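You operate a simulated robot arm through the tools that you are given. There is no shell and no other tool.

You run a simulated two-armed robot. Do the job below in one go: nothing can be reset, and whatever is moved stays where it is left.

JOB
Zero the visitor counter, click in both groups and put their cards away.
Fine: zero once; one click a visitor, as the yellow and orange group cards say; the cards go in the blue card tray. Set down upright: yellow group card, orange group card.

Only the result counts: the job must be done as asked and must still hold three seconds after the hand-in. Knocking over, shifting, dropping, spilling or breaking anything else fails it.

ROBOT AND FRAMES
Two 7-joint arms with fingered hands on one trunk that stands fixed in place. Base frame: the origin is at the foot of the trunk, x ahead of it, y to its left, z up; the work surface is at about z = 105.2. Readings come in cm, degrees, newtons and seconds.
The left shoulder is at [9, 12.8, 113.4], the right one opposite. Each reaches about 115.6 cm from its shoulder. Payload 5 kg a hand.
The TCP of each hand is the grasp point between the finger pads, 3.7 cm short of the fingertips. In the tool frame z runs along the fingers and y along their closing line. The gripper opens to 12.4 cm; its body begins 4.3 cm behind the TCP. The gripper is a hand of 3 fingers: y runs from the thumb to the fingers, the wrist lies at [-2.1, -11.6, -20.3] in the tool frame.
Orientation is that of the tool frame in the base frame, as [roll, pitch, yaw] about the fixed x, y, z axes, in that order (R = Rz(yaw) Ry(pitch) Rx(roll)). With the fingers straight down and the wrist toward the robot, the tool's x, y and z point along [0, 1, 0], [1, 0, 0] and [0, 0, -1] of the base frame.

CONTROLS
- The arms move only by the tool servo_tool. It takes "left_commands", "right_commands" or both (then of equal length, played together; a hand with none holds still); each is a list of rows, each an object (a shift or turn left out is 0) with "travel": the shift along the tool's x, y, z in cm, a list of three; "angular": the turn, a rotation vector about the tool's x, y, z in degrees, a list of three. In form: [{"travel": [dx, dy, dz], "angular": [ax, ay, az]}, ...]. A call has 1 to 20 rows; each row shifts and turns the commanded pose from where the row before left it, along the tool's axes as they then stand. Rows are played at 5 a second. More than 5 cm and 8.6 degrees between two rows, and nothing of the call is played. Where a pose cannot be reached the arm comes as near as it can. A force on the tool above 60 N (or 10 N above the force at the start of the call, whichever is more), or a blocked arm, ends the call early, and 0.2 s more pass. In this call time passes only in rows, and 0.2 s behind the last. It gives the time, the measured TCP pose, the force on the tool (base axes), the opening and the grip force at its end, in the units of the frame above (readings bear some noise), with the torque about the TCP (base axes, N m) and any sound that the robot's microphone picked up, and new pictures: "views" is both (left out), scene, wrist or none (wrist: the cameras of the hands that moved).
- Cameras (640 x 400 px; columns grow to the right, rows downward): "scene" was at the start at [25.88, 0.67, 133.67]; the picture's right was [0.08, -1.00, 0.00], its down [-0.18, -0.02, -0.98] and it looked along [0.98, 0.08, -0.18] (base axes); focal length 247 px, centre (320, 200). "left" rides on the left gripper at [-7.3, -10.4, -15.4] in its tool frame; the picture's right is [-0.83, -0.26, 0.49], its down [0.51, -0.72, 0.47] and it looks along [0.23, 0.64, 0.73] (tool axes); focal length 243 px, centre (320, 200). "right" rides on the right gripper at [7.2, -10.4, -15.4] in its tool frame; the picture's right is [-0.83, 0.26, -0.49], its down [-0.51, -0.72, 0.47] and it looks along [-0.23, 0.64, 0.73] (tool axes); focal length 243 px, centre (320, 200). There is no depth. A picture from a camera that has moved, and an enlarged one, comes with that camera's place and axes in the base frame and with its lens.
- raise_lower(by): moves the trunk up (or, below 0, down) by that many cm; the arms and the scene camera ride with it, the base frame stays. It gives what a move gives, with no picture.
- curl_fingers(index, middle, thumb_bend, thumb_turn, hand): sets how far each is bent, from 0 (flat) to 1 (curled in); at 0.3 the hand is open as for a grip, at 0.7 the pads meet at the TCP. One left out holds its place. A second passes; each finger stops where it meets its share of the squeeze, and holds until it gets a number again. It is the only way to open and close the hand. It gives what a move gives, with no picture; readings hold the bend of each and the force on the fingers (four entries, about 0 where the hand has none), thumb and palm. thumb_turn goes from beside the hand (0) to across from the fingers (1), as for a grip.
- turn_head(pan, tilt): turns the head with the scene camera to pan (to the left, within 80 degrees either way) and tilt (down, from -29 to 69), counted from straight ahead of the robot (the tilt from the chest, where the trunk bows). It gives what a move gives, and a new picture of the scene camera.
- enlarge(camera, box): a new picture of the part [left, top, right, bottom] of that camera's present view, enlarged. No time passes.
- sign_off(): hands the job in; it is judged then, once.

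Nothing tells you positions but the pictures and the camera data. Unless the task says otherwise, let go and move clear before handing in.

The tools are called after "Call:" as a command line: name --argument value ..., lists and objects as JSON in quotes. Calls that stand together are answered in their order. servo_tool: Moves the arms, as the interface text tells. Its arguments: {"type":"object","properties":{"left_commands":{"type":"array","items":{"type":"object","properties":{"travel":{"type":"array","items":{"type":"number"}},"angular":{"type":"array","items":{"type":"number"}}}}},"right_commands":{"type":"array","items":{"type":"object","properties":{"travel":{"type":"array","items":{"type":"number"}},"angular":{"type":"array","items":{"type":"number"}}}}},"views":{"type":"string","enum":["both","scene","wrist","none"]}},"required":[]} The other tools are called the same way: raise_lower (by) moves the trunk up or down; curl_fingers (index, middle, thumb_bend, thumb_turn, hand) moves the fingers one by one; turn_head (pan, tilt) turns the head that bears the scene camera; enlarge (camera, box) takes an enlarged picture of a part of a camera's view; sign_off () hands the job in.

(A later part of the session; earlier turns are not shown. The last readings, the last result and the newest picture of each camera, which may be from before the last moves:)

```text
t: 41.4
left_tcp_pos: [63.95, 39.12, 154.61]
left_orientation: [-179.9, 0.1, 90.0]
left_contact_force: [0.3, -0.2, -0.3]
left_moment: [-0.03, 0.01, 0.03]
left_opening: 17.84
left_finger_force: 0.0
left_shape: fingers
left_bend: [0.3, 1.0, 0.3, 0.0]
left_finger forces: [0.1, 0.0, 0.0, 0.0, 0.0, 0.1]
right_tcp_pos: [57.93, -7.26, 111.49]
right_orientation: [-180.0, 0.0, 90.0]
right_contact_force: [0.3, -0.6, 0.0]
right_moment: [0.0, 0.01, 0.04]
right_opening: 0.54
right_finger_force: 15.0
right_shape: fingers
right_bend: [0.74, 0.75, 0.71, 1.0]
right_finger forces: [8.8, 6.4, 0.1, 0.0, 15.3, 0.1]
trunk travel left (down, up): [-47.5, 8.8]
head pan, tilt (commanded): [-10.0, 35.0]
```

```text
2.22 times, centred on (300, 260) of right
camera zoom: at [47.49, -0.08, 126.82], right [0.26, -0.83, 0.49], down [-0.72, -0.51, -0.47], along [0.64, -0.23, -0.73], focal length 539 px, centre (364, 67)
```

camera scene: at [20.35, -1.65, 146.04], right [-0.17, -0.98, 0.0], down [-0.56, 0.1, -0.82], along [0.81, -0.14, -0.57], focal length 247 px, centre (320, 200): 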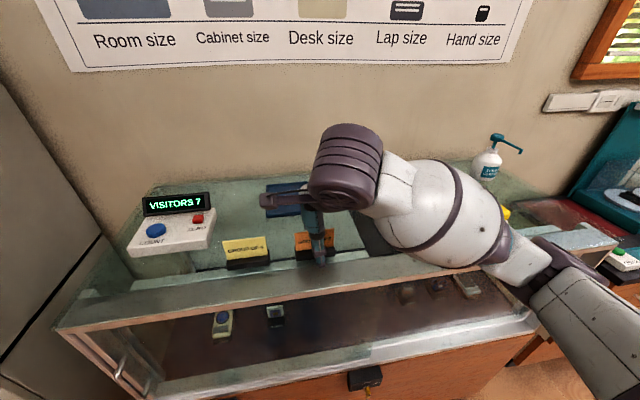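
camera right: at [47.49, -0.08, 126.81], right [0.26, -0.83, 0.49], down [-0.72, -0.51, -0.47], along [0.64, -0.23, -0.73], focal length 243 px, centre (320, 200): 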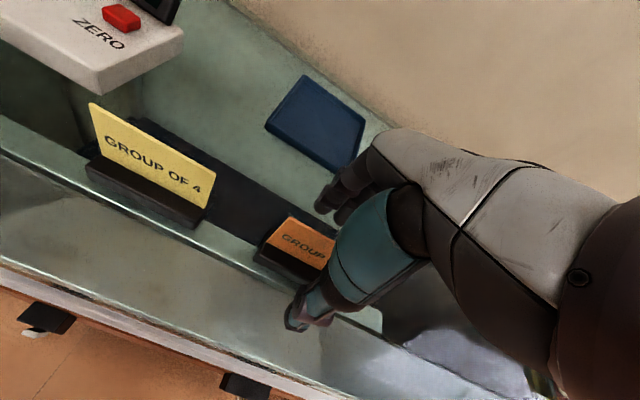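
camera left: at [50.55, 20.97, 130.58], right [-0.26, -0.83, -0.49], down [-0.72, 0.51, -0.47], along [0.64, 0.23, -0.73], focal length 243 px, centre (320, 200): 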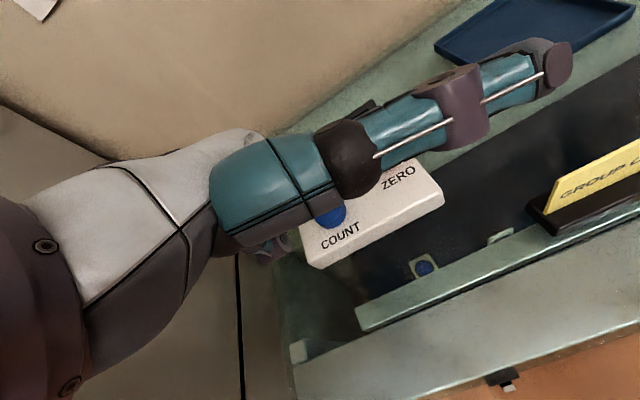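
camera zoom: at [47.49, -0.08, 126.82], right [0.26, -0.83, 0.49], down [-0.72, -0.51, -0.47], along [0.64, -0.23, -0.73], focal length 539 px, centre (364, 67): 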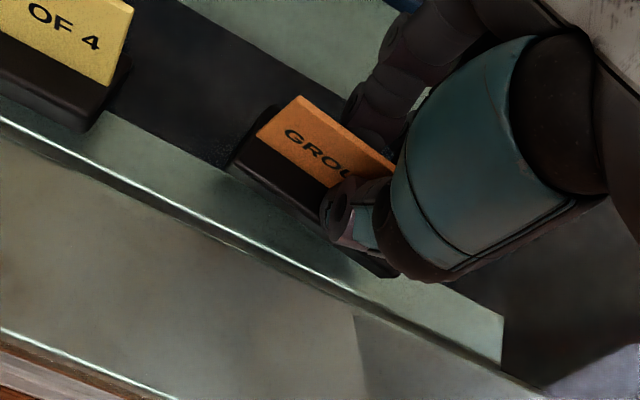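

The card is gripped at about 15 N, though it has tilted with its top toward the robot by roughly 10°. I'll lift it a few centimetres and measure that tilt so I can correct it before placing.

Call:
servo_tool --right_commands '[{"travel": [0, 0, -1]}, {"travel": [0, 0, -2]}, {"travel": [0, 0, -2]}, {"travel": [0, 0, -2]}]' --views "both"

Call:
enlarge --camera "scene" --box '[240, 180, 400, 280]'

Call:
enlarge --camera "right" --box '[200, 170, 400, 350]'

```text
t: 42.4
left_tcp_pos: [63.97, 39.01, 154.59]
left_orientation: [180.0, 0.0, 90.0]
left_contact_force: [-0.2, 0.4, -0.1]
left_moment: [-0.02, -0.02, -0.03]
left_opening: 17.84
left_finger_force: 0.0
left_shape: fingers
left_bend: [0.3, 1.0, 0.3, 0.0]
left_finger forces: [0.0, 0.1, 0.0, 0.0, 0.1, 0.0]
right_tcp_pos: [57.85, -7.17, 118.46]
right_orientation: [179.9, 0.0, 90.0]
right_contact_force: [0.8, 0.0, -0.5]
right_moment: [0.0, 0.0, 0.0]
right_opening: 0.52
right_finger_force: 14.9
right_shape: fingers
right_bend: [0.75, 0.75, 0.71, 1.0]
right_finger forces: [8.7, 6.5, 0.0, 0.0, 15.3, 0.0]
trunk travel left (down, up): [-47.5, 8.8]
head pan, tilt (commanded): [-10.0, 35.0]
camera scene: at [20.34, -1.6, 146.04], right [-0.17, -0.98, 0.0], down [-0.56, 0.1, -0.82], along [0.81, -0.14, -0.57], focal length 247 px, centre (320, 200)
camera right: at [47.39, 0.09, 133.86], right [0.26, -0.83, 0.49], down [-0.72, -0.51, -0.47], along [0.64, -0.23, -0.73], focal length 243 px, centre (320, 200)
```

scene: 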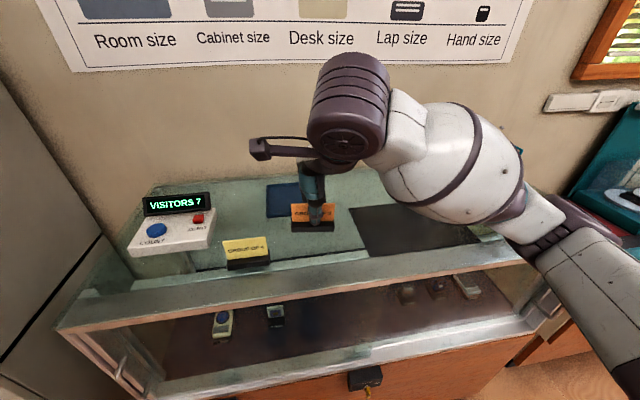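
right: 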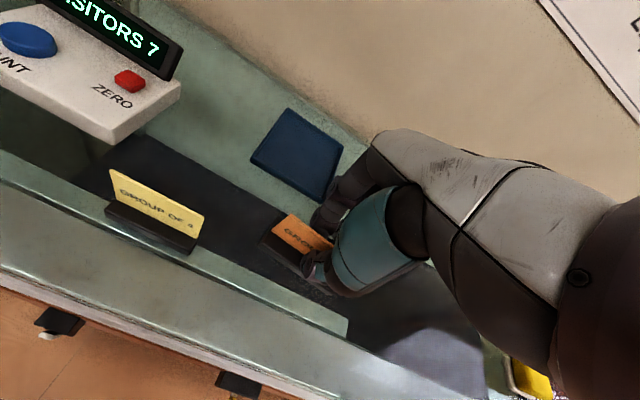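

```text
4.00 times, centred on (320, 230) of scene
camera zoom: at [20.34, -1.6, 146.04], right [-0.17, -0.98, 0.0], down [-0.56, 0.1, -0.82], along [0.81, -0.14, -0.57], focal length 990 px, centre (320, 80)
```

zoom: 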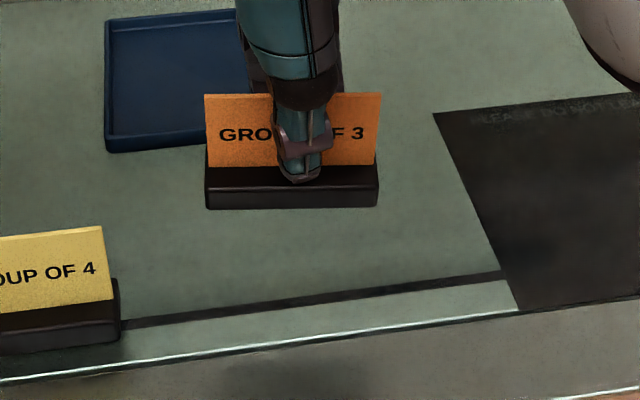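

```text
2.22 times, centred on (300, 260) of right
camera zoom: at [47.39, 0.09, 133.86], right [0.26, -0.83, 0.49], down [-0.72, -0.51, -0.47], along [0.64, -0.23, -0.73], focal length 539 px, centre (364, 67)
```

zoom: 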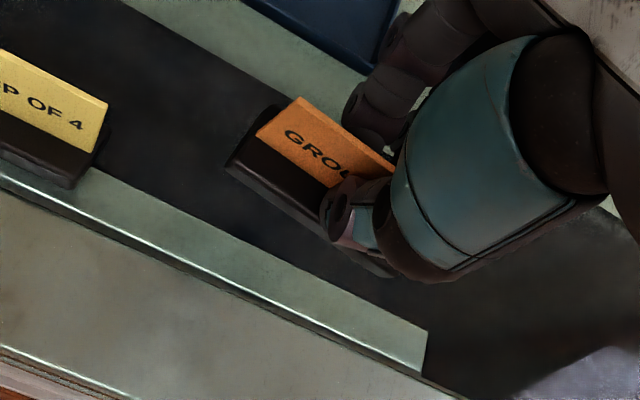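

The orange card is held with about 5° pitch (bottom away from me) and about −9° yaw. I'll turn the tool to straighten it, then check again.

Call:
servo_tool --right_commands '[{"angular": [2.7, 0, -4.5]}, {"angular": [2.7, 0, -4.5]}, {"travel": [0, 0, 0]}]' --views "both"

Call:
enlarge --camera "scene" --box '[240, 180, 400, 280]'

```text
t: 43.2
left_tcp_pos: [63.98, 38.94, 154.54]
left_orientation: [-179.9, 0.0, 90.1]
left_contact_force: [0.4, 0.2, -0.2]
left_moment: [0.03, 0.01, -0.02]
left_opening: 17.86
left_finger_force: 0.0
left_shape: fingers
left_bend: [0.3, 1.0, 0.3, 0.0]
left_finger forces: [0.1, 0.0, 0.0, 0.0, 0.0, 0.1]
right_tcp_pos: [57.84, -7.12, 118.34]
right_orientation: [-174.6, -0.4, 99.1]
right_contact_force: [0.1, -0.1, -1.5]
right_moment: [0.05, -0.01, 0.04]
right_opening: 0.52
right_finger_force: 15.3
right_shape: fingers
right_bend: [0.75, 0.75, 0.71, 1.0]
right_finger forces: [8.8, 6.5, 0.0, 0.0, 15.2, 0.0]
trunk travel left (down, up): [-47.5, 8.8]
head pan, tilt (commanded): [-10.0, 35.0]
camera scene: at [20.34, -1.63, 146.04], right [-0.17, -0.98, 0.0], down [-0.56, 0.1, -0.82], along [0.81, -0.14, -0.57], focal length 247 px, centre (320, 200)
camera right: at [47.88, -1.63, 134.77], right [0.43, -0.77, 0.46], down [-0.67, -0.62, -0.41], along [0.6, -0.13, -0.79], focal length 243 px, centre (320, 200)
```

scene: 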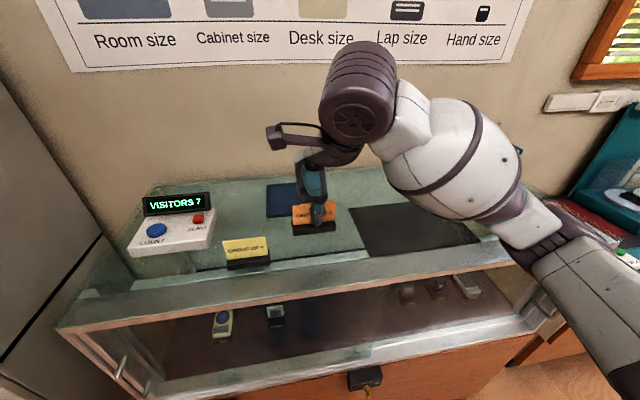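
right: 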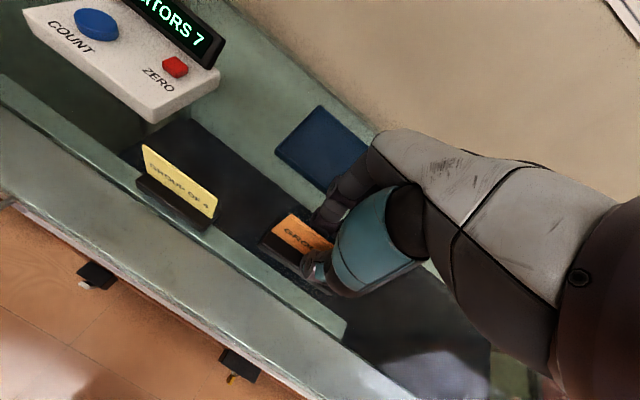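

```text
4.00 times, centred on (320, 230) of scene
camera zoom: at [20.34, -1.63, 146.04], right [-0.17, -0.98, 0.0], down [-0.56, 0.1, -0.82], along [0.81, -0.14, -0.57], focal length 990 px, centre (320, 80)
```

zoom: 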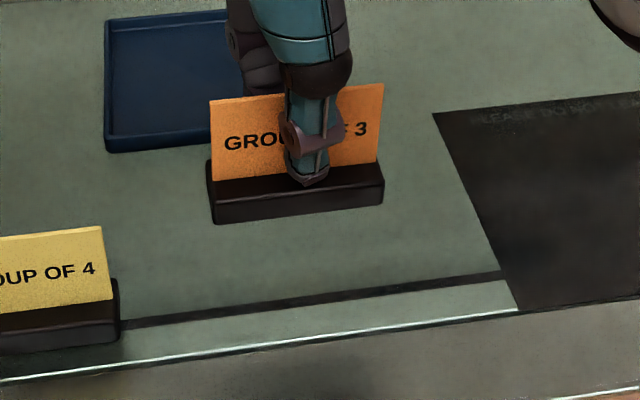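

Now it hangs upright and parallel to the yellow card. I'll carry it over the rear half of the tray, about x = 82.6, y = −3.

Call:
servo_tool --right_commands '[{"travel": [0.03, 4.16, -0.39]}, {"travel": [0.03, 4.16, -0.39]}, {"travel": [0.02, 4.16, -0.39]}, {"travel": [0.02, 4.16, -0.39]}, {"travel": [0.02, 4.16, -0.39]}, {"travel": [0.02, 4.16, -0.39]}, {"travel": [0, 0, 0]}]' --views "both"

Call:
turn_head --pan 0 --tilt 35

Call:
enlarge --camera "scene" --box '[250, 100, 442, 220]'

Call:
enlarge --camera "right" --box '[160, 130, 480, 370]'

```text
t: 44.8
left_tcp_pos: [62.63, 38.61, 155.18]
left_orientation: [179.5, -0.2, 90.0]
left_contact_force: [-0.7, 0.0, 0.3]
left_moment: [-0.02, 0.01, -0.02]
left_opening: 17.86
left_finger_force: 0.0
left_shape: fingers
left_bend: [0.3, 1.0, 0.3, 0.0]
left_finger forces: [0.1, 0.0, 0.0, 0.0, 0.0, 0.0]
right_tcp_pos: [81.79, -3.57, 118.79]
right_orientation: [-175.0, -0.6, 99.0]
right_contact_force: [-0.4, -0.2, -0.5]
right_moment: [-0.03, -0.03, -0.01]
right_opening: 0.47
right_finger_force: 15.1
right_shape: fingers
right_bend: [0.75, 0.75, 0.71, 1.0]
right_finger forces: [8.6, 6.4, 0.1, 0.0, 15.0, 0.0]
trunk travel left (down, up): [-47.5, 8.8]
head pan, tilt (commanded): [-10.0, 35.0]
camera scene: at [19.08, -1.97, 146.17], right [-0.17, -0.98, 0.0], down [-0.56, 0.1, -0.82], along [0.81, -0.14, -0.57], focal length 247 px, centre (320, 200)
camera right: at [71.62, 1.98, 135.12], right [0.43, -0.78, 0.46], down [-0.67, -0.62, -0.41], along [0.6, -0.13, -0.79], focal length 243 px, centre (320, 200)
```

scene: 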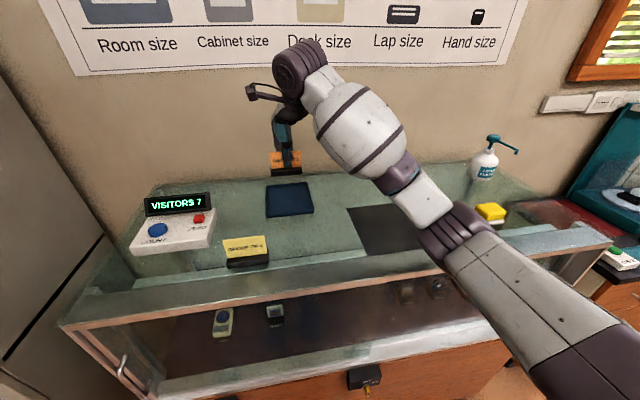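
right: 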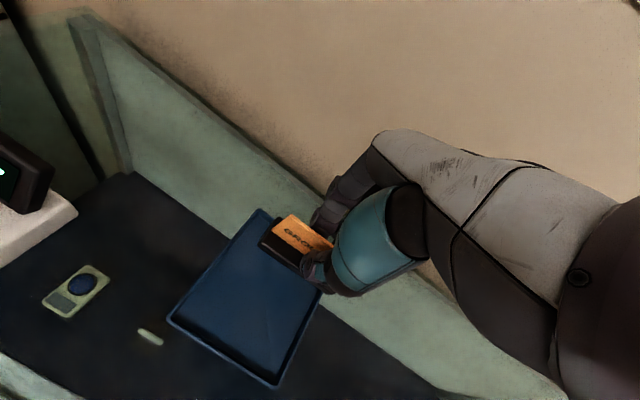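

```text
t: 45.5
left_tcp_pos: [62.75, 38.8, 155.13]
left_orientation: [179.5, -0.1, 90.1]
left_contact_force: [-0.1, -0.5, 0.2]
left_moment: [0.01, 0.0, 0.0]
left_opening: 17.86
left_finger_force: 0.1
left_shape: fingers
left_bend: [0.3, 1.0, 0.3, 0.0]
left_finger forces: [0.0, 0.0, 0.0, 0.0, 0.1, 0.1]
right_tcp_pos: [81.73, -3.5, 118.83]
right_orientation: [-174.9, -0.5, 99.0]
right_contact_force: [-0.1, 0.6, -0.5]
right_moment: [0.01, 0.0, 0.0]
right_opening: 0.49
right_finger_force: 15.4
right_shape: fingers
right_bend: [0.75, 0.75, 0.71, 1.0]
right_finger forces: [8.6, 6.5, 0.1, 0.1, 15.0, 0.0]
trunk travel left (down, up): [-47.5, 8.8]
head pan, tilt (commanded): [0.0, 35.0]
camera scene: at [19.23, -0.42, 146.17], right [0.0, -1.0, 0.0], down [-0.57, 0.0, -0.82], along [0.82, 0.0, -0.57], focal length 247 px, centre (320, 200)
```

scene: 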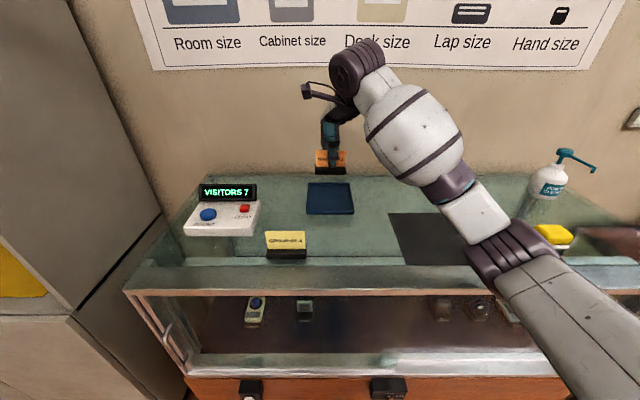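

```text
3.33 times, centred on (346, 160) of scene
camera zoom: at [19.23, -0.42, 146.17], right [0.0, -1.0, 0.0], down [-0.57, 0.0, -0.82], along [0.82, 0.0, -0.57], focal length 825 px, centre (233, 333)
```

zoom: 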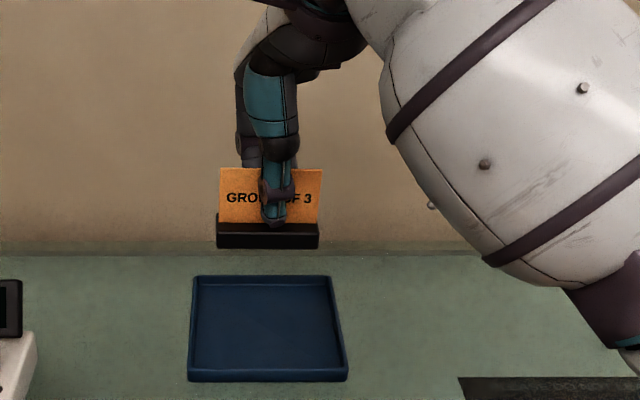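

```text
1.67 times, centred on (320, 250) of right
camera zoom: at [71.59, 2.01, 135.12], right [0.43, -0.78, 0.46], down [-0.67, -0.62, -0.41], along [0.6, -0.13, -0.79], focal length 404 px, centre (320, 117)
```

zoom: 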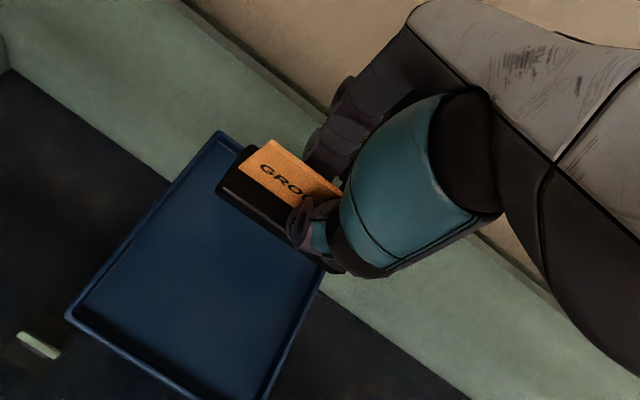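

The torso has been pushed back again: the camera and left hand shifted about 1.3 cm and the TCP is 0.8 cm short. Something on the right arm must be touching, so I'll look toward the right elbow and forearm.

Call:
turn_head --pan -35 --tilt 45

Call:
turn_head --pan -5 --tilt 8

```text
t: 46.5
left_tcp_pos: [62.62, 38.62, 155.26]
left_orientation: [179.5, 0.0, 90.0]
left_contact_force: [1.0, -0.2, -1.3]
left_moment: [0.0, -0.02, 0.03]
left_opening: 17.86
left_finger_force: 0.1
left_shape: fingers
left_bend: [0.3, 1.0, 0.3, 0.0]
left_finger forces: [0.0, 0.0, 0.0, 0.1, 0.1, 0.1]
right_tcp_pos: [81.78, -3.48, 118.74]
right_orientation: [-175.0, -0.5, 99.0]
right_contact_force: [0.4, 0.2, -0.7]
right_moment: [-0.04, 0.01, -0.01]
right_opening: 0.5
right_finger_force: 15.6
right_shape: fingers
right_bend: [0.75, 0.75, 0.71, 1.0]
right_finger forces: [8.6, 6.5, 0.1, 0.1, 15.0, 0.1]
trunk travel left (down, up): [-47.5, 8.8]
head pan, tilt (commanded): [-35.0, 45.0]
camera scene: at [17.11, -5.05, 144.69], right [-0.57, -0.82, -0.01], down [-0.57, 0.41, -0.71], along [0.59, -0.4, -0.7], focal length 247 px, centre (320, 200)
```

scene: 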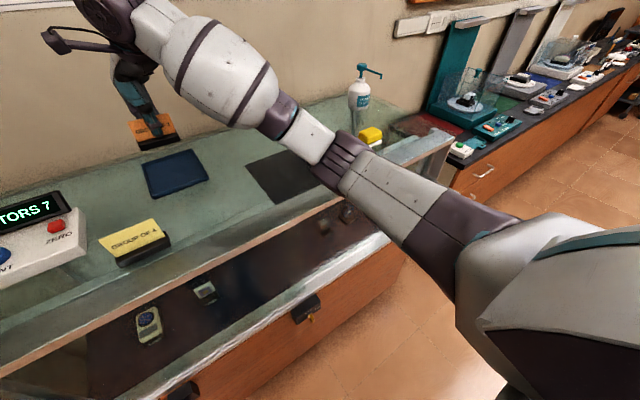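

```text
t: 47.5
left_tcp_pos: [62.65, 38.75, 155.3]
left_orientation: [179.5, 0.0, 90.0]
left_contact_force: [-0.9, -0.1, 0.1]
left_moment: [-0.04, -0.01, 0.0]
left_opening: 17.88
left_finger_force: 0.0
left_shape: fingers
left_bend: [0.3, 1.0, 0.3, 0.0]
left_finger forces: [0.1, 0.1, 0.0, 0.1, 0.0, 0.0]
right_tcp_pos: [81.59, -3.4, 118.73]
right_orientation: [-175.0, -0.5, 99.0]
right_contact_force: [0.4, 0.2, -0.3]
right_moment: [0.03, 0.01, -0.02]
right_opening: 0.51
right_finger_force: 15.1
right_shape: fingers
right_bend: [0.75, 0.75, 0.71, 1.0]
right_finger forces: [8.5, 6.5, 0.0, 0.0, 15.0, 0.1]
trunk travel left (down, up): [-47.5, 8.8]
head pan, tilt (commanded): [-5.0, 8.0]
camera scene: at [19.62, -1.2, 150.54], right [-0.09, -1.0, 0.0], down [-0.13, 0.01, -0.99], along [0.99, -0.09, -0.13], focal length 247 px, centre (320, 200)
```

scene: 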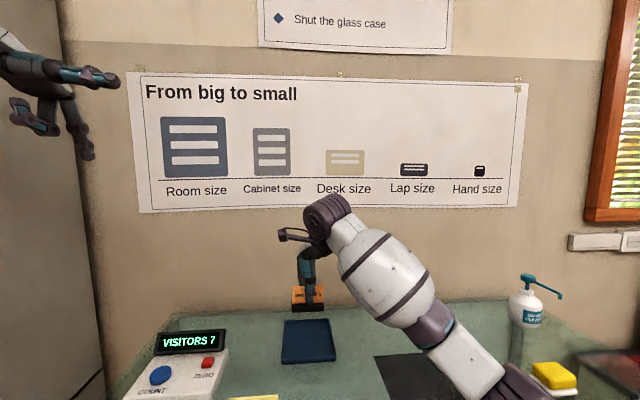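

The right elbow is low over the counter's front edge (about x 52, z 112), so it is most likely leaning on it. I'll raise the trunk most of its remaining travel to lift the elbow free, and see whether the torso returns.

Call:
raise_lower --by 8.5

Call:
turn_head --pan -35 --tilt 45

```text
t: 48.8
left_tcp_pos: [64.11, 38.96, 162.83]
left_orientation: [-179.9, 0.0, 90.0]
left_contact_force: [0.7, 0.0, -0.6]
left_moment: [0.0, 0.0, 0.0]
left_opening: 17.84
left_finger_force: 0.0
left_shape: fingers
left_bend: [0.3, 1.0, 0.3, 0.0]
left_finger forces: [0.0, 0.0, 0.0, 0.1, 0.0, 0.0]
right_tcp_pos: [82.78, -3.24, 126.63]
right_orientation: [-174.6, -0.6, 99.1]
right_contact_force: [0.4, -0.7, -0.5]
right_moment: [0.01, 0.02, 0.02]
right_opening: 0.5
right_finger_force: 15.0
right_shape: fingers
right_bend: [0.75, 0.75, 0.71, 1.0]
right_finger forces: [8.6, 6.5, 0.0, 0.0, 15.1, 0.0]
trunk travel left (down, up): [-56.0, 0.3]
head pan, tilt (commanded): [-5.0, 8.0]
```

```text
t: 49.8
left_tcp_pos: [64.12, 38.94, 163.1]
left_orientation: [179.9, 0.0, 90.0]
left_contact_force: [-0.2, -0.6, -0.5]
left_moment: [0.0, -0.01, 0.03]
left_opening: 17.85
left_finger_force: 0.0
left_shape: fingers
left_bend: [0.3, 1.0, 0.3, 0.0]
left_finger forces: [0.0, 0.0, 0.0, 0.0, 0.1, 0.0]
right_tcp_pos: [82.55, -3.3, 126.84]
right_orientation: [-174.7, -0.4, 99.2]
right_contact_force: [-0.1, 0.0, 0.1]
right_moment: [0.01, 0.04, 0.01]
right_opening: 0.49
right_finger_force: 15.4
right_shape: fingers
right_bend: [0.75, 0.75, 0.71, 1.0]
right_finger forces: [8.6, 6.5, 0.0, 0.0, 15.1, 0.0]
trunk travel left (down, up): [-56.0, 0.3]
head pan, tilt (commanded): [-35.0, 45.0]
camera scene: at [9.96, -4.76, 154.82], right [-0.57, -0.82, 0.0], down [-0.58, 0.4, -0.71], along [0.58, -0.41, -0.71], focal length 247 px, centre (320, 200)
```

scene: 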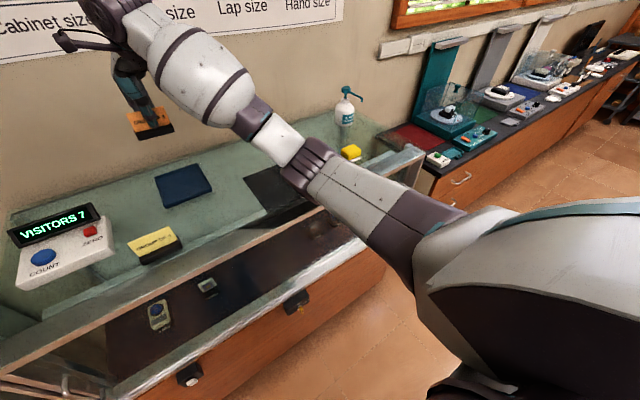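

The torso sprang back into place, confirming elbow contact; it's now clear. I'll descend in stages above the tray, watching the left-hand reading for any shift.

Call:
servo_tool --right_commands '[{"travel": [0.08, 0.235, 2.49]}, {"travel": [0.08, 0.235, 2.49]}, {"travel": [0.08, 0.235, 2.49]}, {"travel": [0, 0, 0]}]' --views "both"

```text
t: 50.8
left_tcp_pos: [64.03, 39.06, 163.2]
left_orientation: [180.0, 0.0, 90.0]
left_contact_force: [-0.3, -0.1, 0.0]
left_moment: [0.0, 0.0, -0.01]
left_opening: 17.87
left_finger_force: 0.1
left_shape: fingers
left_bend: [0.3, 1.0, 0.3, 0.0]
left_finger forces: [0.0, 0.1, 0.0, 0.0, 0.1, 0.0]
right_tcp_pos: [82.51, -2.89, 119.57]
right_orientation: [-174.7, -0.4, 99.0]
right_contact_force: [-0.3, 0.2, -0.5]
right_moment: [0.01, 0.01, 0.03]
right_opening: 0.48
right_finger_force: 14.9
right_shape: fingers
right_bend: [0.75, 0.75, 0.71, 1.0]
right_finger forces: [8.6, 6.5, 0.1, 0.0, 15.3, 0.0]
trunk travel left (down, up): [-56.0, 0.3]
head pan, tilt (commanded): [-35.0, 45.0]
camera scene: at [9.98, -4.78, 154.82], right [-0.57, -0.82, 0.0], down [-0.58, 0.41, -0.71], along [0.58, -0.41, -0.71], focal length 247 px, centre (320, 200)
camera right: at [72.5, 2.61, 135.88], right [0.43, -0.78, 0.46], down [-0.67, -0.62, -0.41], along [0.6, -0.13, -0.79], focal length 243 px, centre (320, 200)
```

scene: 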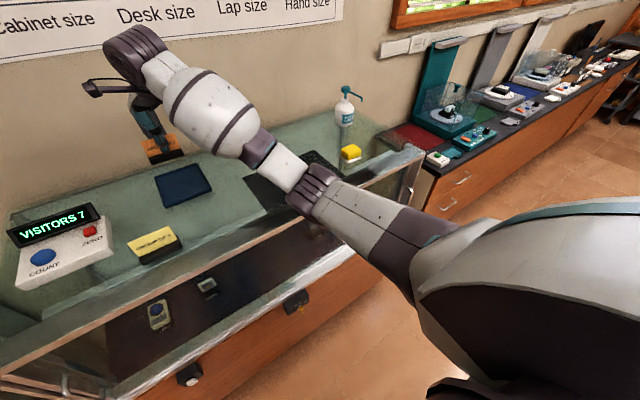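
right: 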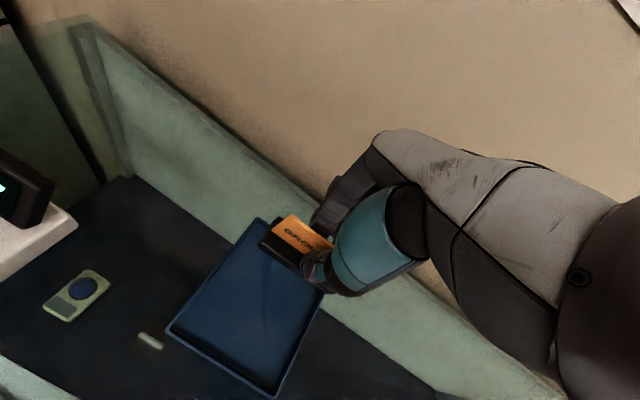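

No shift. I'll go down another 5 cm and check the alignment over the tray from the front.

Call:
servo_tool --right_commands '[{"travel": [0, 0.235, 2.49]}, {"travel": [0, 0.235, 2.49]}, {"travel": [0, 0, 0]}]' --views "none"

Call:
turn_head --pan 0 --tilt 38

Call:
enlarge --camera "scene" --box '[260, 120, 420, 220]'

Call:
enlarge --camera "right" --box '[140, 170, 380, 400]'

```text
t: 51.6
left_tcp_pos: [63.9, 38.95, 163.12]
left_orientation: [179.9, 0.0, 90.0]
left_contact_force: [-0.8, 0.3, 0.0]
left_moment: [0.02, -0.01, -0.01]
left_opening: 17.86
left_finger_force: 0.2
left_shape: fingers
left_bend: [0.3, 1.0, 0.3, 0.0]
left_finger forces: [0.0, 0.1, 0.1, 0.0, 0.0, 0.0]
right_tcp_pos: [82.62, -2.87, 114.4]
right_orientation: [-174.7, -0.4, 99.1]
right_contact_force: [0.4, 0.7, -0.2]
right_moment: [0.0, 0.02, -0.01]
right_opening: 0.5
right_finger_force: 15.4
right_shape: fingers
right_bend: [0.75, 0.75, 0.71, 1.0]
right_finger forces: [8.7, 6.6, 0.0, 0.0, 15.2, 0.0]
trunk travel left (down, up): [-56.0, 0.3]
head pan, tilt (commanded): [-35.0, 45.0]
```

```text
t: 52.6
left_tcp_pos: [64.04, 39.01, 163.04]
left_orientation: [180.0, -0.1, 90.0]
left_contact_force: [0.2, -0.1, 0.1]
left_moment: [-0.02, 0.02, 0.01]
left_opening: 17.87
left_finger_force: 0.1
left_shape: fingers
left_bend: [0.3, 1.0, 0.3, 0.0]
left_finger forces: [0.0, 0.0, 0.0, 0.0, 0.1, 0.0]
right_tcp_pos: [82.57, -2.93, 114.34]
right_orientation: [-174.6, -0.4, 99.0]
right_contact_force: [-0.6, -0.2, 0.3]
right_moment: [0.02, 0.0, 0.0]
right_opening: 0.5
right_finger_force: 15.2
right_shape: fingers
right_bend: [0.75, 0.75, 0.71, 1.0]
right_finger forces: [8.7, 6.5, 0.0, 0.1, 15.1, 0.0]
trunk travel left (down, up): [-56.0, 0.3]
head pan, tilt (commanded): [0.0, 38.0]
camera scene: at [11.99, -0.12, 155.83], right [0.0, -1.0, 0.0], down [-0.62, 0.0, -0.79], along [0.79, 0.0, -0.62], focal length 247 px, centre (320, 200)
```

scene: 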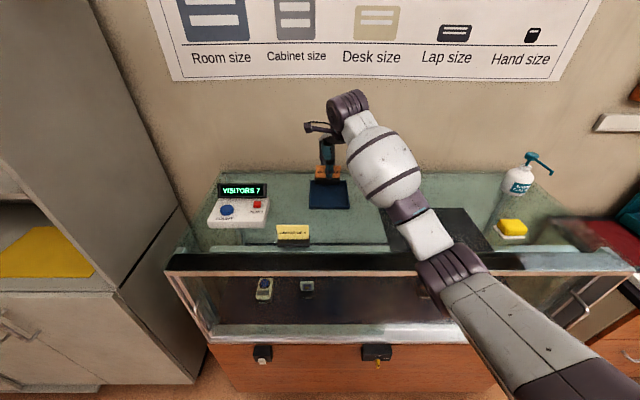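

```text
4.00 times, centred on (340, 170) of scene
camera zoom: at [11.99, -0.12, 155.83], right [0.0, -1.0, 0.0], down [-0.62, 0.0, -0.79], along [0.79, 0.0, -0.62], focal length 990 px, centre (240, 320)
```

zoom: 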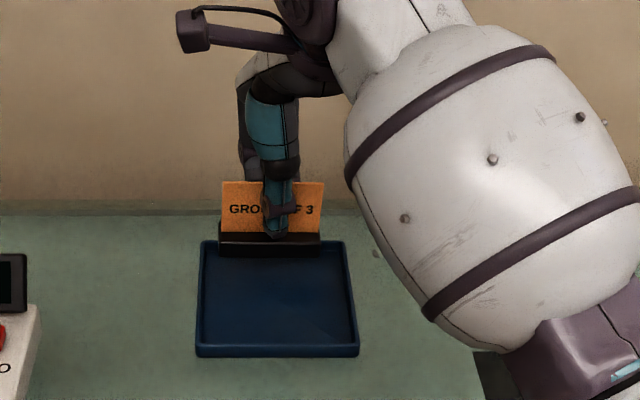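

```text
1.74 times, centred on (260, 285) of right
camera zoom: at [72.68, 2.62, 130.72], right [0.43, -0.78, 0.46], down [-0.67, -0.62, -0.41], along [0.6, -0.13, -0.79], focal length 422 px, centre (424, 52)
```

zoom: 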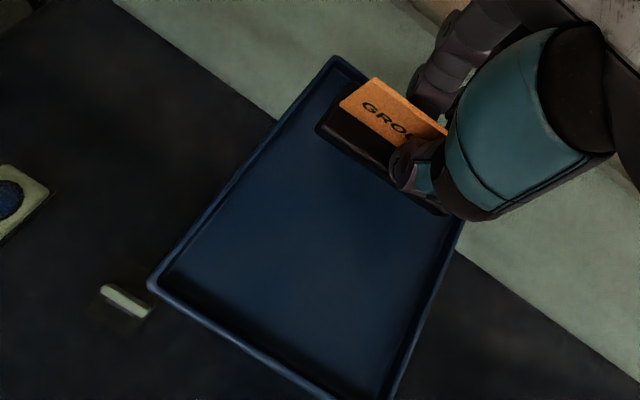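

The card hangs upright over the rear of the tray, its base spanning y −7 to 1.7 and x ≈ 81–84.5, inside the rim. I'll lower it carefully until it touches.

Call:
servo_tool --right_commands '[{"travel": [0, 0.1, 1.0]}, {"travel": [0, 0.08, 0.8]}, {"travel": [0, 0, 0]}]' --views "none"

Call:
enlarge --camera "scene" --box '[260, 120, 420, 220]'

```text
t: 53.4
left_tcp_pos: [63.96, 38.97, 163.11]
left_orientation: [180.0, 0.0, 90.0]
left_contact_force: [0.2, -0.3, 0.0]
left_moment: [0.03, -0.01, 0.02]
left_opening: 17.89
left_finger_force: 0.0
left_shape: fingers
left_bend: [0.3, 1.0, 0.3, 0.0]
left_finger forces: [0.0, 0.0, 0.0, 0.1, 0.0, 0.1]
right_tcp_pos: [82.59, -2.75, 112.48]
right_orientation: [-174.7, -0.3, 99.0]
right_contact_force: [-1.1, -0.1, -0.2]
right_moment: [0.02, -0.02, 0.03]
right_opening: 0.49
right_finger_force: 15.4
right_shape: fingers
right_bend: [0.75, 0.75, 0.71, 1.0]
right_finger forces: [8.8, 6.5, 0.0, 0.0, 15.1, 0.1]
trunk travel left (down, up): [-56.0, 0.3]
head pan, tilt (commanded): [0.0, 38.0]
```

```text
4.00 times, centred on (340, 170) of scene
camera zoom: at [11.95, -0.11, 155.84], right [0.0, -1.0, 0.0], down [-0.62, 0.0, -0.79], along [0.79, 0.0, -0.62], focal length 990 px, centre (240, 320)
```

zoom: 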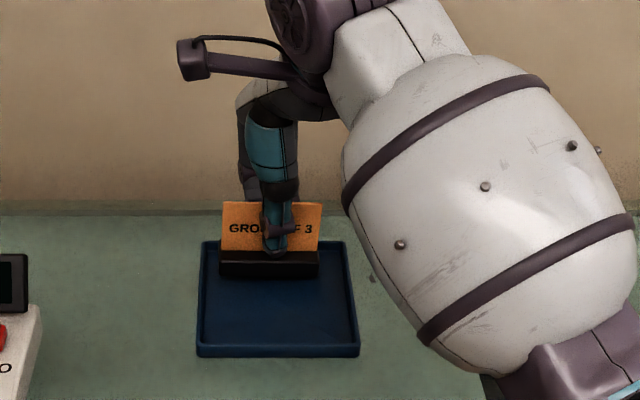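

The base is about 0.7 cm above the tray floor. I'll creep down in small steps, watching the force.

Call:
servo_tool --right_commands '[{"travel": [0, 0.03, 0.3]}, {"travel": [0, 0, 0]}]' --views "none"

Call:
servo_tool --right_commands '[{"travel": [0, 0.02, 0.2]}, {"travel": [0, 0, 0]}]' --views "none"

Call:
enlarge --camera "scene" --box '[260, 120, 420, 220]'

```text
t: 54.0
left_tcp_pos: [64.05, 38.98, 163.1]
left_orientation: [180.0, -0.1, 90.0]
left_contact_force: [0.4, 0.5, -0.2]
left_moment: [-0.01, -0.01, -0.01]
left_opening: 17.87
left_finger_force: 0.1
left_shape: fingers
left_bend: [0.3, 1.0, 0.3, 0.0]
left_finger forces: [0.0, 0.0, 0.0, 0.0, 0.0, 0.0]
right_tcp_pos: [82.62, -2.92, 112.23]
right_orientation: [-174.5, -0.4, 99.0]
right_contact_force: [0.0, 1.1, -0.4]
right_moment: [0.0, 0.02, 0.0]
right_opening: 0.51
right_finger_force: 15.1
right_shape: fingers
right_bend: [0.75, 0.75, 0.71, 1.0]
right_finger forces: [8.6, 6.6, 0.1, 0.0, 15.2, 0.1]
trunk travel left (down, up): [-56.0, 0.3]
head pan, tilt (commanded): [0.0, 38.0]
```

```text
t: 54.6
left_tcp_pos: [64.06, 39.06, 163.08]
left_orientation: [179.9, 0.0, 90.1]
left_contact_force: [0.5, 0.7, 0.1]
left_moment: [0.01, 0.01, 0.02]
left_opening: 17.83
left_finger_force: 0.1
left_shape: fingers
left_bend: [0.3, 1.0, 0.3, 0.0]
left_finger forces: [0.1, 0.1, 0.1, 0.0, 0.1, 0.1]
right_tcp_pos: [82.64, -2.81, 112.08]
right_orientation: [-174.7, -0.3, 99.1]
right_contact_force: [-0.1, -0.3, 0.0]
right_moment: [0.02, -0.01, 0.04]
right_opening: 0.49
right_finger_force: 15.4
right_shape: fingers
right_bend: [0.75, 0.75, 0.71, 1.0]
right_finger forces: [8.6, 6.5, 0.0, 0.0, 15.2, 0.0]
trunk travel left (down, up): [-56.0, 0.3]
head pan, tilt (commanded): [0.0, 38.0]
```

```text
4.00 times, centred on (340, 170) of scene
camera zoom: at [11.97, -0.11, 155.83], right [0.0, -1.0, 0.0], down [-0.62, 0.0, -0.79], along [0.79, 0.0, -0.62], focal length 990 px, centre (240, 320)
```

zoom: 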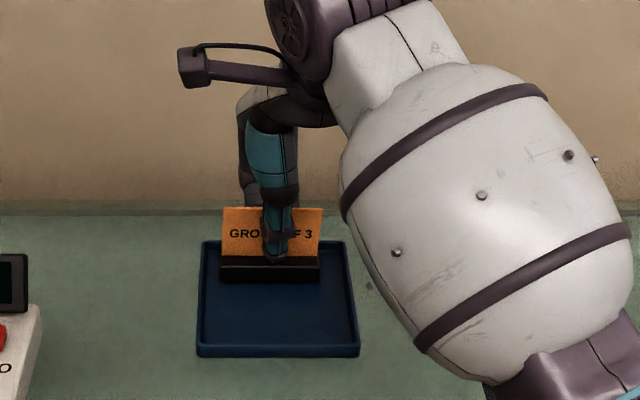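

Still no contact force. I'll continue down in small steps.

Call:
servo_tool --right_commands '[{"travel": [0, 0.015, 0.15]}, {"travel": [0, 0, 0]}]' --views "none"

Call:
servo_tool --right_commands '[{"travel": [0, 0.015, 0.15]}, {"travel": [0, 0, 0]}]' --views "none"

```text
t: 55.2
left_tcp_pos: [63.96, 38.99, 162.99]
left_orientation: [180.0, 0.0, 90.0]
left_contact_force: [-0.8, 0.1, -0.6]
left_moment: [-0.02, -0.01, 0.0]
left_opening: 17.86
left_finger_force: 0.1
left_shape: fingers
left_bend: [0.3, 1.0, 0.3, 0.0]
left_finger forces: [0.0, 0.1, 0.0, 0.0, 0.0, 0.1]
right_tcp_pos: [82.59, -2.98, 111.82]
right_orientation: [-174.6, -0.4, 99.1]
right_contact_force: [0.1, 0.1, 0.2]
right_moment: [0.03, 0.01, 0.03]
right_opening: 0.48
right_finger_force: 15.5
right_shape: fingers
right_bend: [0.75, 0.75, 0.71, 1.0]
right_finger forces: [8.7, 6.5, 0.0, 0.0, 15.3, 0.0]
trunk travel left (down, up): [-56.0, 0.3]
head pan, tilt (commanded): [0.0, 38.0]
```

```text
t: 55.8
left_tcp_pos: [64.01, 39.03, 163.06]
left_orientation: [-179.9, 0.0, 90.0]
left_contact_force: [0.1, 0.6, 0.5]
left_moment: [0.0, -0.01, -0.05]
left_opening: 17.87
left_finger_force: 0.2
left_shape: fingers
left_bend: [0.3, 1.0, 0.3, 0.0]
left_finger forces: [0.1, 0.0, 0.0, 0.1, 0.0, 0.1]
right_tcp_pos: [82.58, -2.87, 111.73]
right_orientation: [-174.6, -0.4, 99.1]
right_contact_force: [0.9, -0.1, 0.3]
right_moment: [-0.01, 0.05, -0.02]
right_opening: 0.48
right_finger_force: 14.9
right_shape: fingers
right_bend: [0.75, 0.75, 0.71, 1.0]
right_finger forces: [8.7, 6.5, 0.0, 0.0, 15.3, 0.1]
trunk travel left (down, up): [-56.0, 0.3]
head pan, tilt (commanded): [0.0, 38.0]
```

Call:
servo_tool --right_commands '[{"travel": [0, 0.015, 0.15]}, {"travel": [0, 0, 0]}]' --views "none"

Call:
enlarge --camera "scene" --box '[290, 150, 370, 220]'

Call:
enlarge --camera "right" --box '[200, 180, 360, 330]'

```text
t: 56.4
left_tcp_pos: [64.04, 39.05, 163.28]
left_orientation: [-179.9, 0.1, 90.0]
left_contact_force: [-0.3, 0.1, -0.2]
left_moment: [0.03, 0.02, -0.01]
left_opening: 17.85
left_finger_force: 0.0
left_shape: fingers
left_bend: [0.3, 1.0, 0.3, 0.0]
left_finger forces: [0.1, 0.0, 0.0, 0.1, 0.0, 0.0]
right_tcp_pos: [82.6, -2.78, 111.59]
right_orientation: [-174.8, -0.4, 99.1]
right_contact_force: [0.1, 1.7, 0.8]
right_moment: [-0.01, 0.0, 0.01]
right_opening: 0.49
right_finger_force: 15.2
right_shape: fingers
right_bend: [0.75, 0.75, 0.71, 1.0]
right_finger forces: [8.3, 7.2, 0.1, 0.0, 15.4, 0.1]
trunk travel left (down, up): [-56.0, 0.3]
head pan, tilt (commanded): [0.0, 38.0]
```

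```text
5.71 times, centred on (330, 185) of scene
camera zoom: at [11.95, -0.11, 155.84], right [0.0, -1.0, 0.0], down [-0.62, 0.0, -0.79], along [0.79, 0.0, -0.62], focal length 1414 px, centre (263, 286)
```

zoom: 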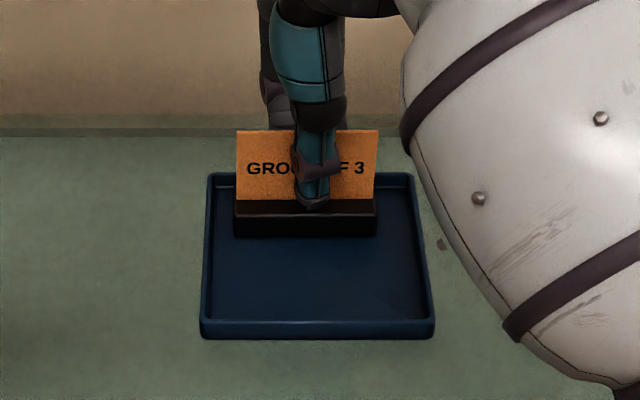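

```text
2.67 times, centred on (280, 255) of right
camera zoom: at [72.56, 2.71, 128.02], right [0.43, -0.78, 0.46], down [-0.67, -0.62, -0.41], along [0.6, -0.13, -0.79], focal length 647 px, centre (427, 53)
```

zoom: 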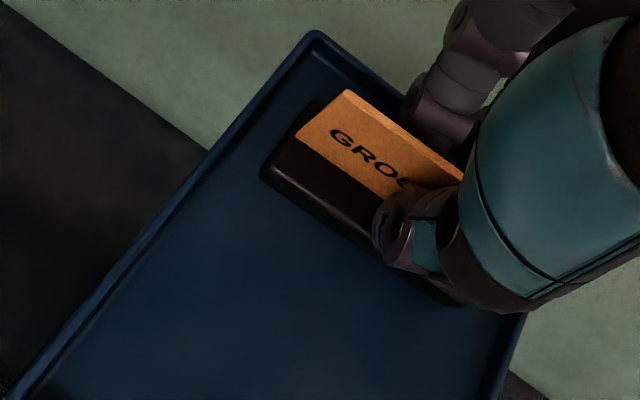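

First contact is appearing (finger loads changed, +0.8 N up). One more small step to seat the base, then I'll release slowly.

Call:
servo_tool --right_commands '[{"travel": [0, 0.01, 0.12]}, {"travel": [0, 0, 0]}]' --views "none"

```text
t: 57.0
left_tcp_pos: [63.88, 39.05, 163.2]
left_orientation: [-180.0, 0.1, 90.1]
left_contact_force: [0.7, 0.7, 0.0]
left_moment: [0.01, 0.01, -0.03]
left_opening: 17.86
left_finger_force: 0.0
left_shape: fingers
left_bend: [0.3, 1.0, 0.3, 0.0]
left_finger forces: [0.0, 0.0, 0.0, 0.0, 0.0, 0.0]
right_tcp_pos: [82.44, -2.88, 111.63]
right_orientation: [-174.6, -0.4, 99.0]
right_contact_force: [0.5, 0.8, 2.7]
right_moment: [-0.07, -0.01, -0.01]
right_opening: 0.47
right_finger_force: 15.8
right_shape: fingers
right_bend: [0.75, 0.75, 0.71, 1.0]
right_finger forces: [8.5, 7.8, 0.0, 0.0, 15.4, 0.0]
trunk travel left (down, up): [-56.0, 0.3]
head pan, tilt (commanded): [0.0, 38.0]
```

Contact of 2.7 N, so the base is on the tray floor. I'll release gently.

Call:
curl_fingers --hand "right" --index 0.69 --middle 0.69 --thumb_bend 0.66

Call:
enlarge --camera "scene" --box '[290, 150, 370, 220]'

Call:
enlarge --camera "right" --box '[200, 180, 360, 330]'

```text
t: 58.0
left_tcp_pos: [64.07, 38.9, 163.11]
left_orientation: [179.9, 0.1, 90.0]
left_contact_force: [-0.5, -0.7, 0.5]
left_moment: [-0.02, 0.01, 0.01]
left_opening: 17.85
left_finger_force: 0.0
left_shape: fingers
left_bend: [0.3, 1.0, 0.3, 0.0]
left_finger forces: [0.1, 0.1, 0.0, 0.0, 0.1, 0.0]
right_tcp_pos: [82.51, -2.82, 111.51]
right_orientation: [-174.6, -0.3, 99.1]
right_contact_force: [0.6, 0.1, 0.3]
right_moment: [-0.02, 0.02, 0.01]
right_opening: 1.44
right_finger_force: 0.5
right_shape: fingers
right_bend: [0.69, 0.69, 0.66, 1.0]
right_finger forces: [0.0, 0.0, 0.0, 0.0, 0.1, 0.0]
trunk travel left (down, up): [-56.0, 0.3]
head pan, tilt (commanded): [0.0, 38.0]
```

```text
5.71 times, centred on (330, 185) of scene
camera zoom: at [11.96, -0.11, 155.83], right [0.0, -1.0, 0.0], down [-0.62, 0.0, -0.79], along [0.79, 0.0, -0.62], focal length 1414 px, centre (263, 286)
```

zoom: 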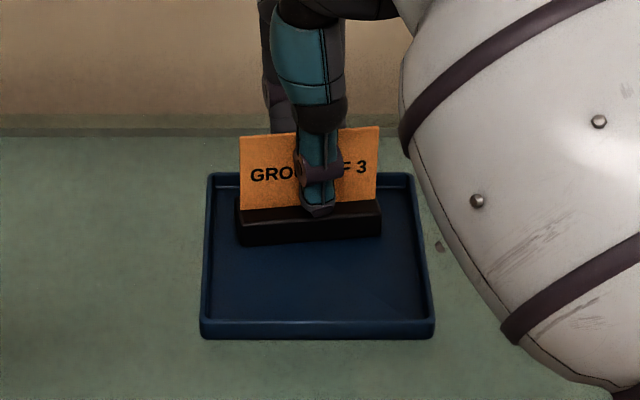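

```text
2.67 times, centred on (280, 255) of right
camera zoom: at [72.57, 2.68, 127.89], right [0.43, -0.78, 0.46], down [-0.67, -0.62, -0.41], along [0.6, -0.13, -0.79], focal length 647 px, centre (427, 53)
```

zoom: 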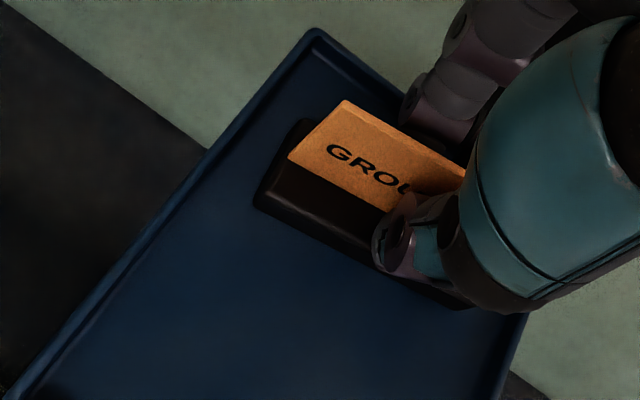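

The orange card now stands on its own in the tray and no finger force remains. I'll open more and lift straight up.

Call:
curl_fingers --hand "right" --index 0.56 --middle 0.56 --thumb_bend 0.54

Call:
servo_tool --right_commands '[{"travel": [0, -0.05, -0.5]}, {"travel": [0, -0.1, -1.0]}, {"travel": [0, -0.19, -2.0]}, {"travel": [0, -0.28, -3.0]}, {"travel": [0, -0.28, -3.0]}]' --views "both"

Call:
enlarge --camera "scene" --box '[290, 150, 370, 220]'

```text
t: 59.0
left_tcp_pos: [64.06, 38.94, 163.15]
left_orientation: [179.9, 0.0, 90.0]
left_contact_force: [0.2, -0.4, -0.4]
left_moment: [0.05, -0.02, 0.03]
left_opening: 17.84
left_finger_force: 0.0
left_shape: fingers
left_bend: [0.3, 1.0, 0.3, 0.0]
left_finger forces: [0.0, 0.1, 0.0, 0.0, 0.0, 0.0]
right_tcp_pos: [82.6, -2.8, 111.55]
right_orientation: [-174.6, -0.4, 99.1]
right_contact_force: [-0.2, -0.1, -0.5]
right_moment: [0.03, -0.01, -0.03]
right_opening: 5.15
right_finger_force: 0.1
right_shape: fingers
right_bend: [0.56, 0.56, 0.54, 1.0]
right_finger forces: [0.0, 0.0, 0.0, 0.1, 0.0, 0.0]
trunk travel left (down, up): [-56.0, 0.3]
head pan, tilt (commanded): [0.0, 38.0]
```

```text
t: 60.2
left_tcp_pos: [63.97, 39.09, 163.27]
left_orientation: [179.9, 0.1, 89.9]
left_contact_force: [-0.2, 0.6, 0.0]
left_moment: [-0.03, 0.0, -0.01]
left_opening: 17.87
left_finger_force: 0.1
left_shape: fingers
left_bend: [0.3, 1.0, 0.3, 0.0]
left_finger forces: [0.1, 0.1, 0.1, 0.0, 0.1, 0.0]
right_tcp_pos: [82.7, -2.84, 120.87]
right_orientation: [-174.7, -0.4, 99.1]
right_contact_force: [-1.0, -0.6, -0.2]
right_moment: [0.0, 0.01, 0.0]
right_opening: 5.15
right_finger_force: 0.0
right_shape: fingers
right_bend: [0.56, 0.56, 0.54, 1.0]
right_finger forces: [0.0, 0.0, 0.1, 0.0, 0.1, 0.0]
trunk travel left (down, up): [-56.0, 0.3]
head pan, tilt (commanded): [0.0, 38.0]
camera scene: at [11.88, -0.08, 155.85], right [0.0, -1.0, 0.0], down [-0.62, 0.0, -0.79], along [0.79, 0.0, -0.62], focal length 247 px, centre (320, 200)
camera right: at [72.66, 2.68, 137.37], right [0.43, -0.78, 0.46], down [-0.67, -0.62, -0.41], along [0.6, -0.13, -0.79], focal length 243 px, centre (320, 200)
```

scene: 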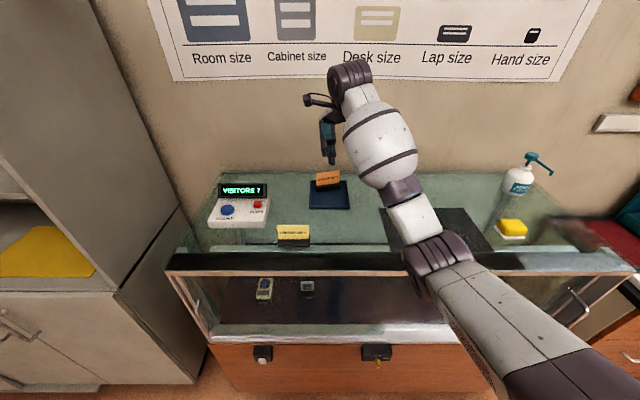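
right: 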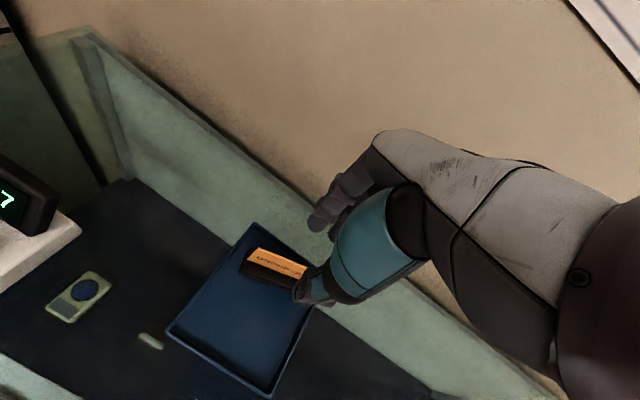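

```text
5.71 times, centred on (330, 185) of scene
camera zoom: at [11.88, -0.08, 155.85], right [0.0, -1.0, 0.0], down [-0.62, 0.0, -0.79], along [0.79, 0.0, -0.62], focal length 1414 px, centre (263, 286)
```

zoom: 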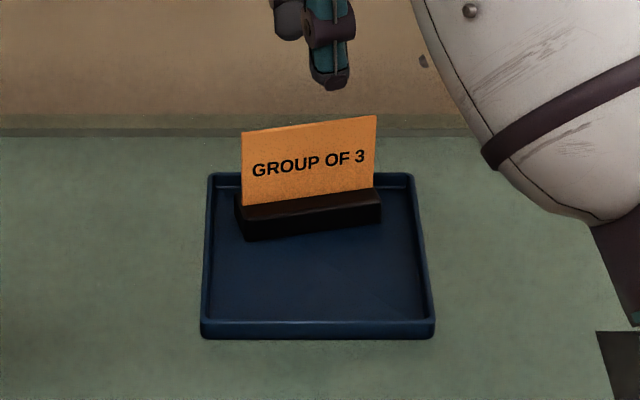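

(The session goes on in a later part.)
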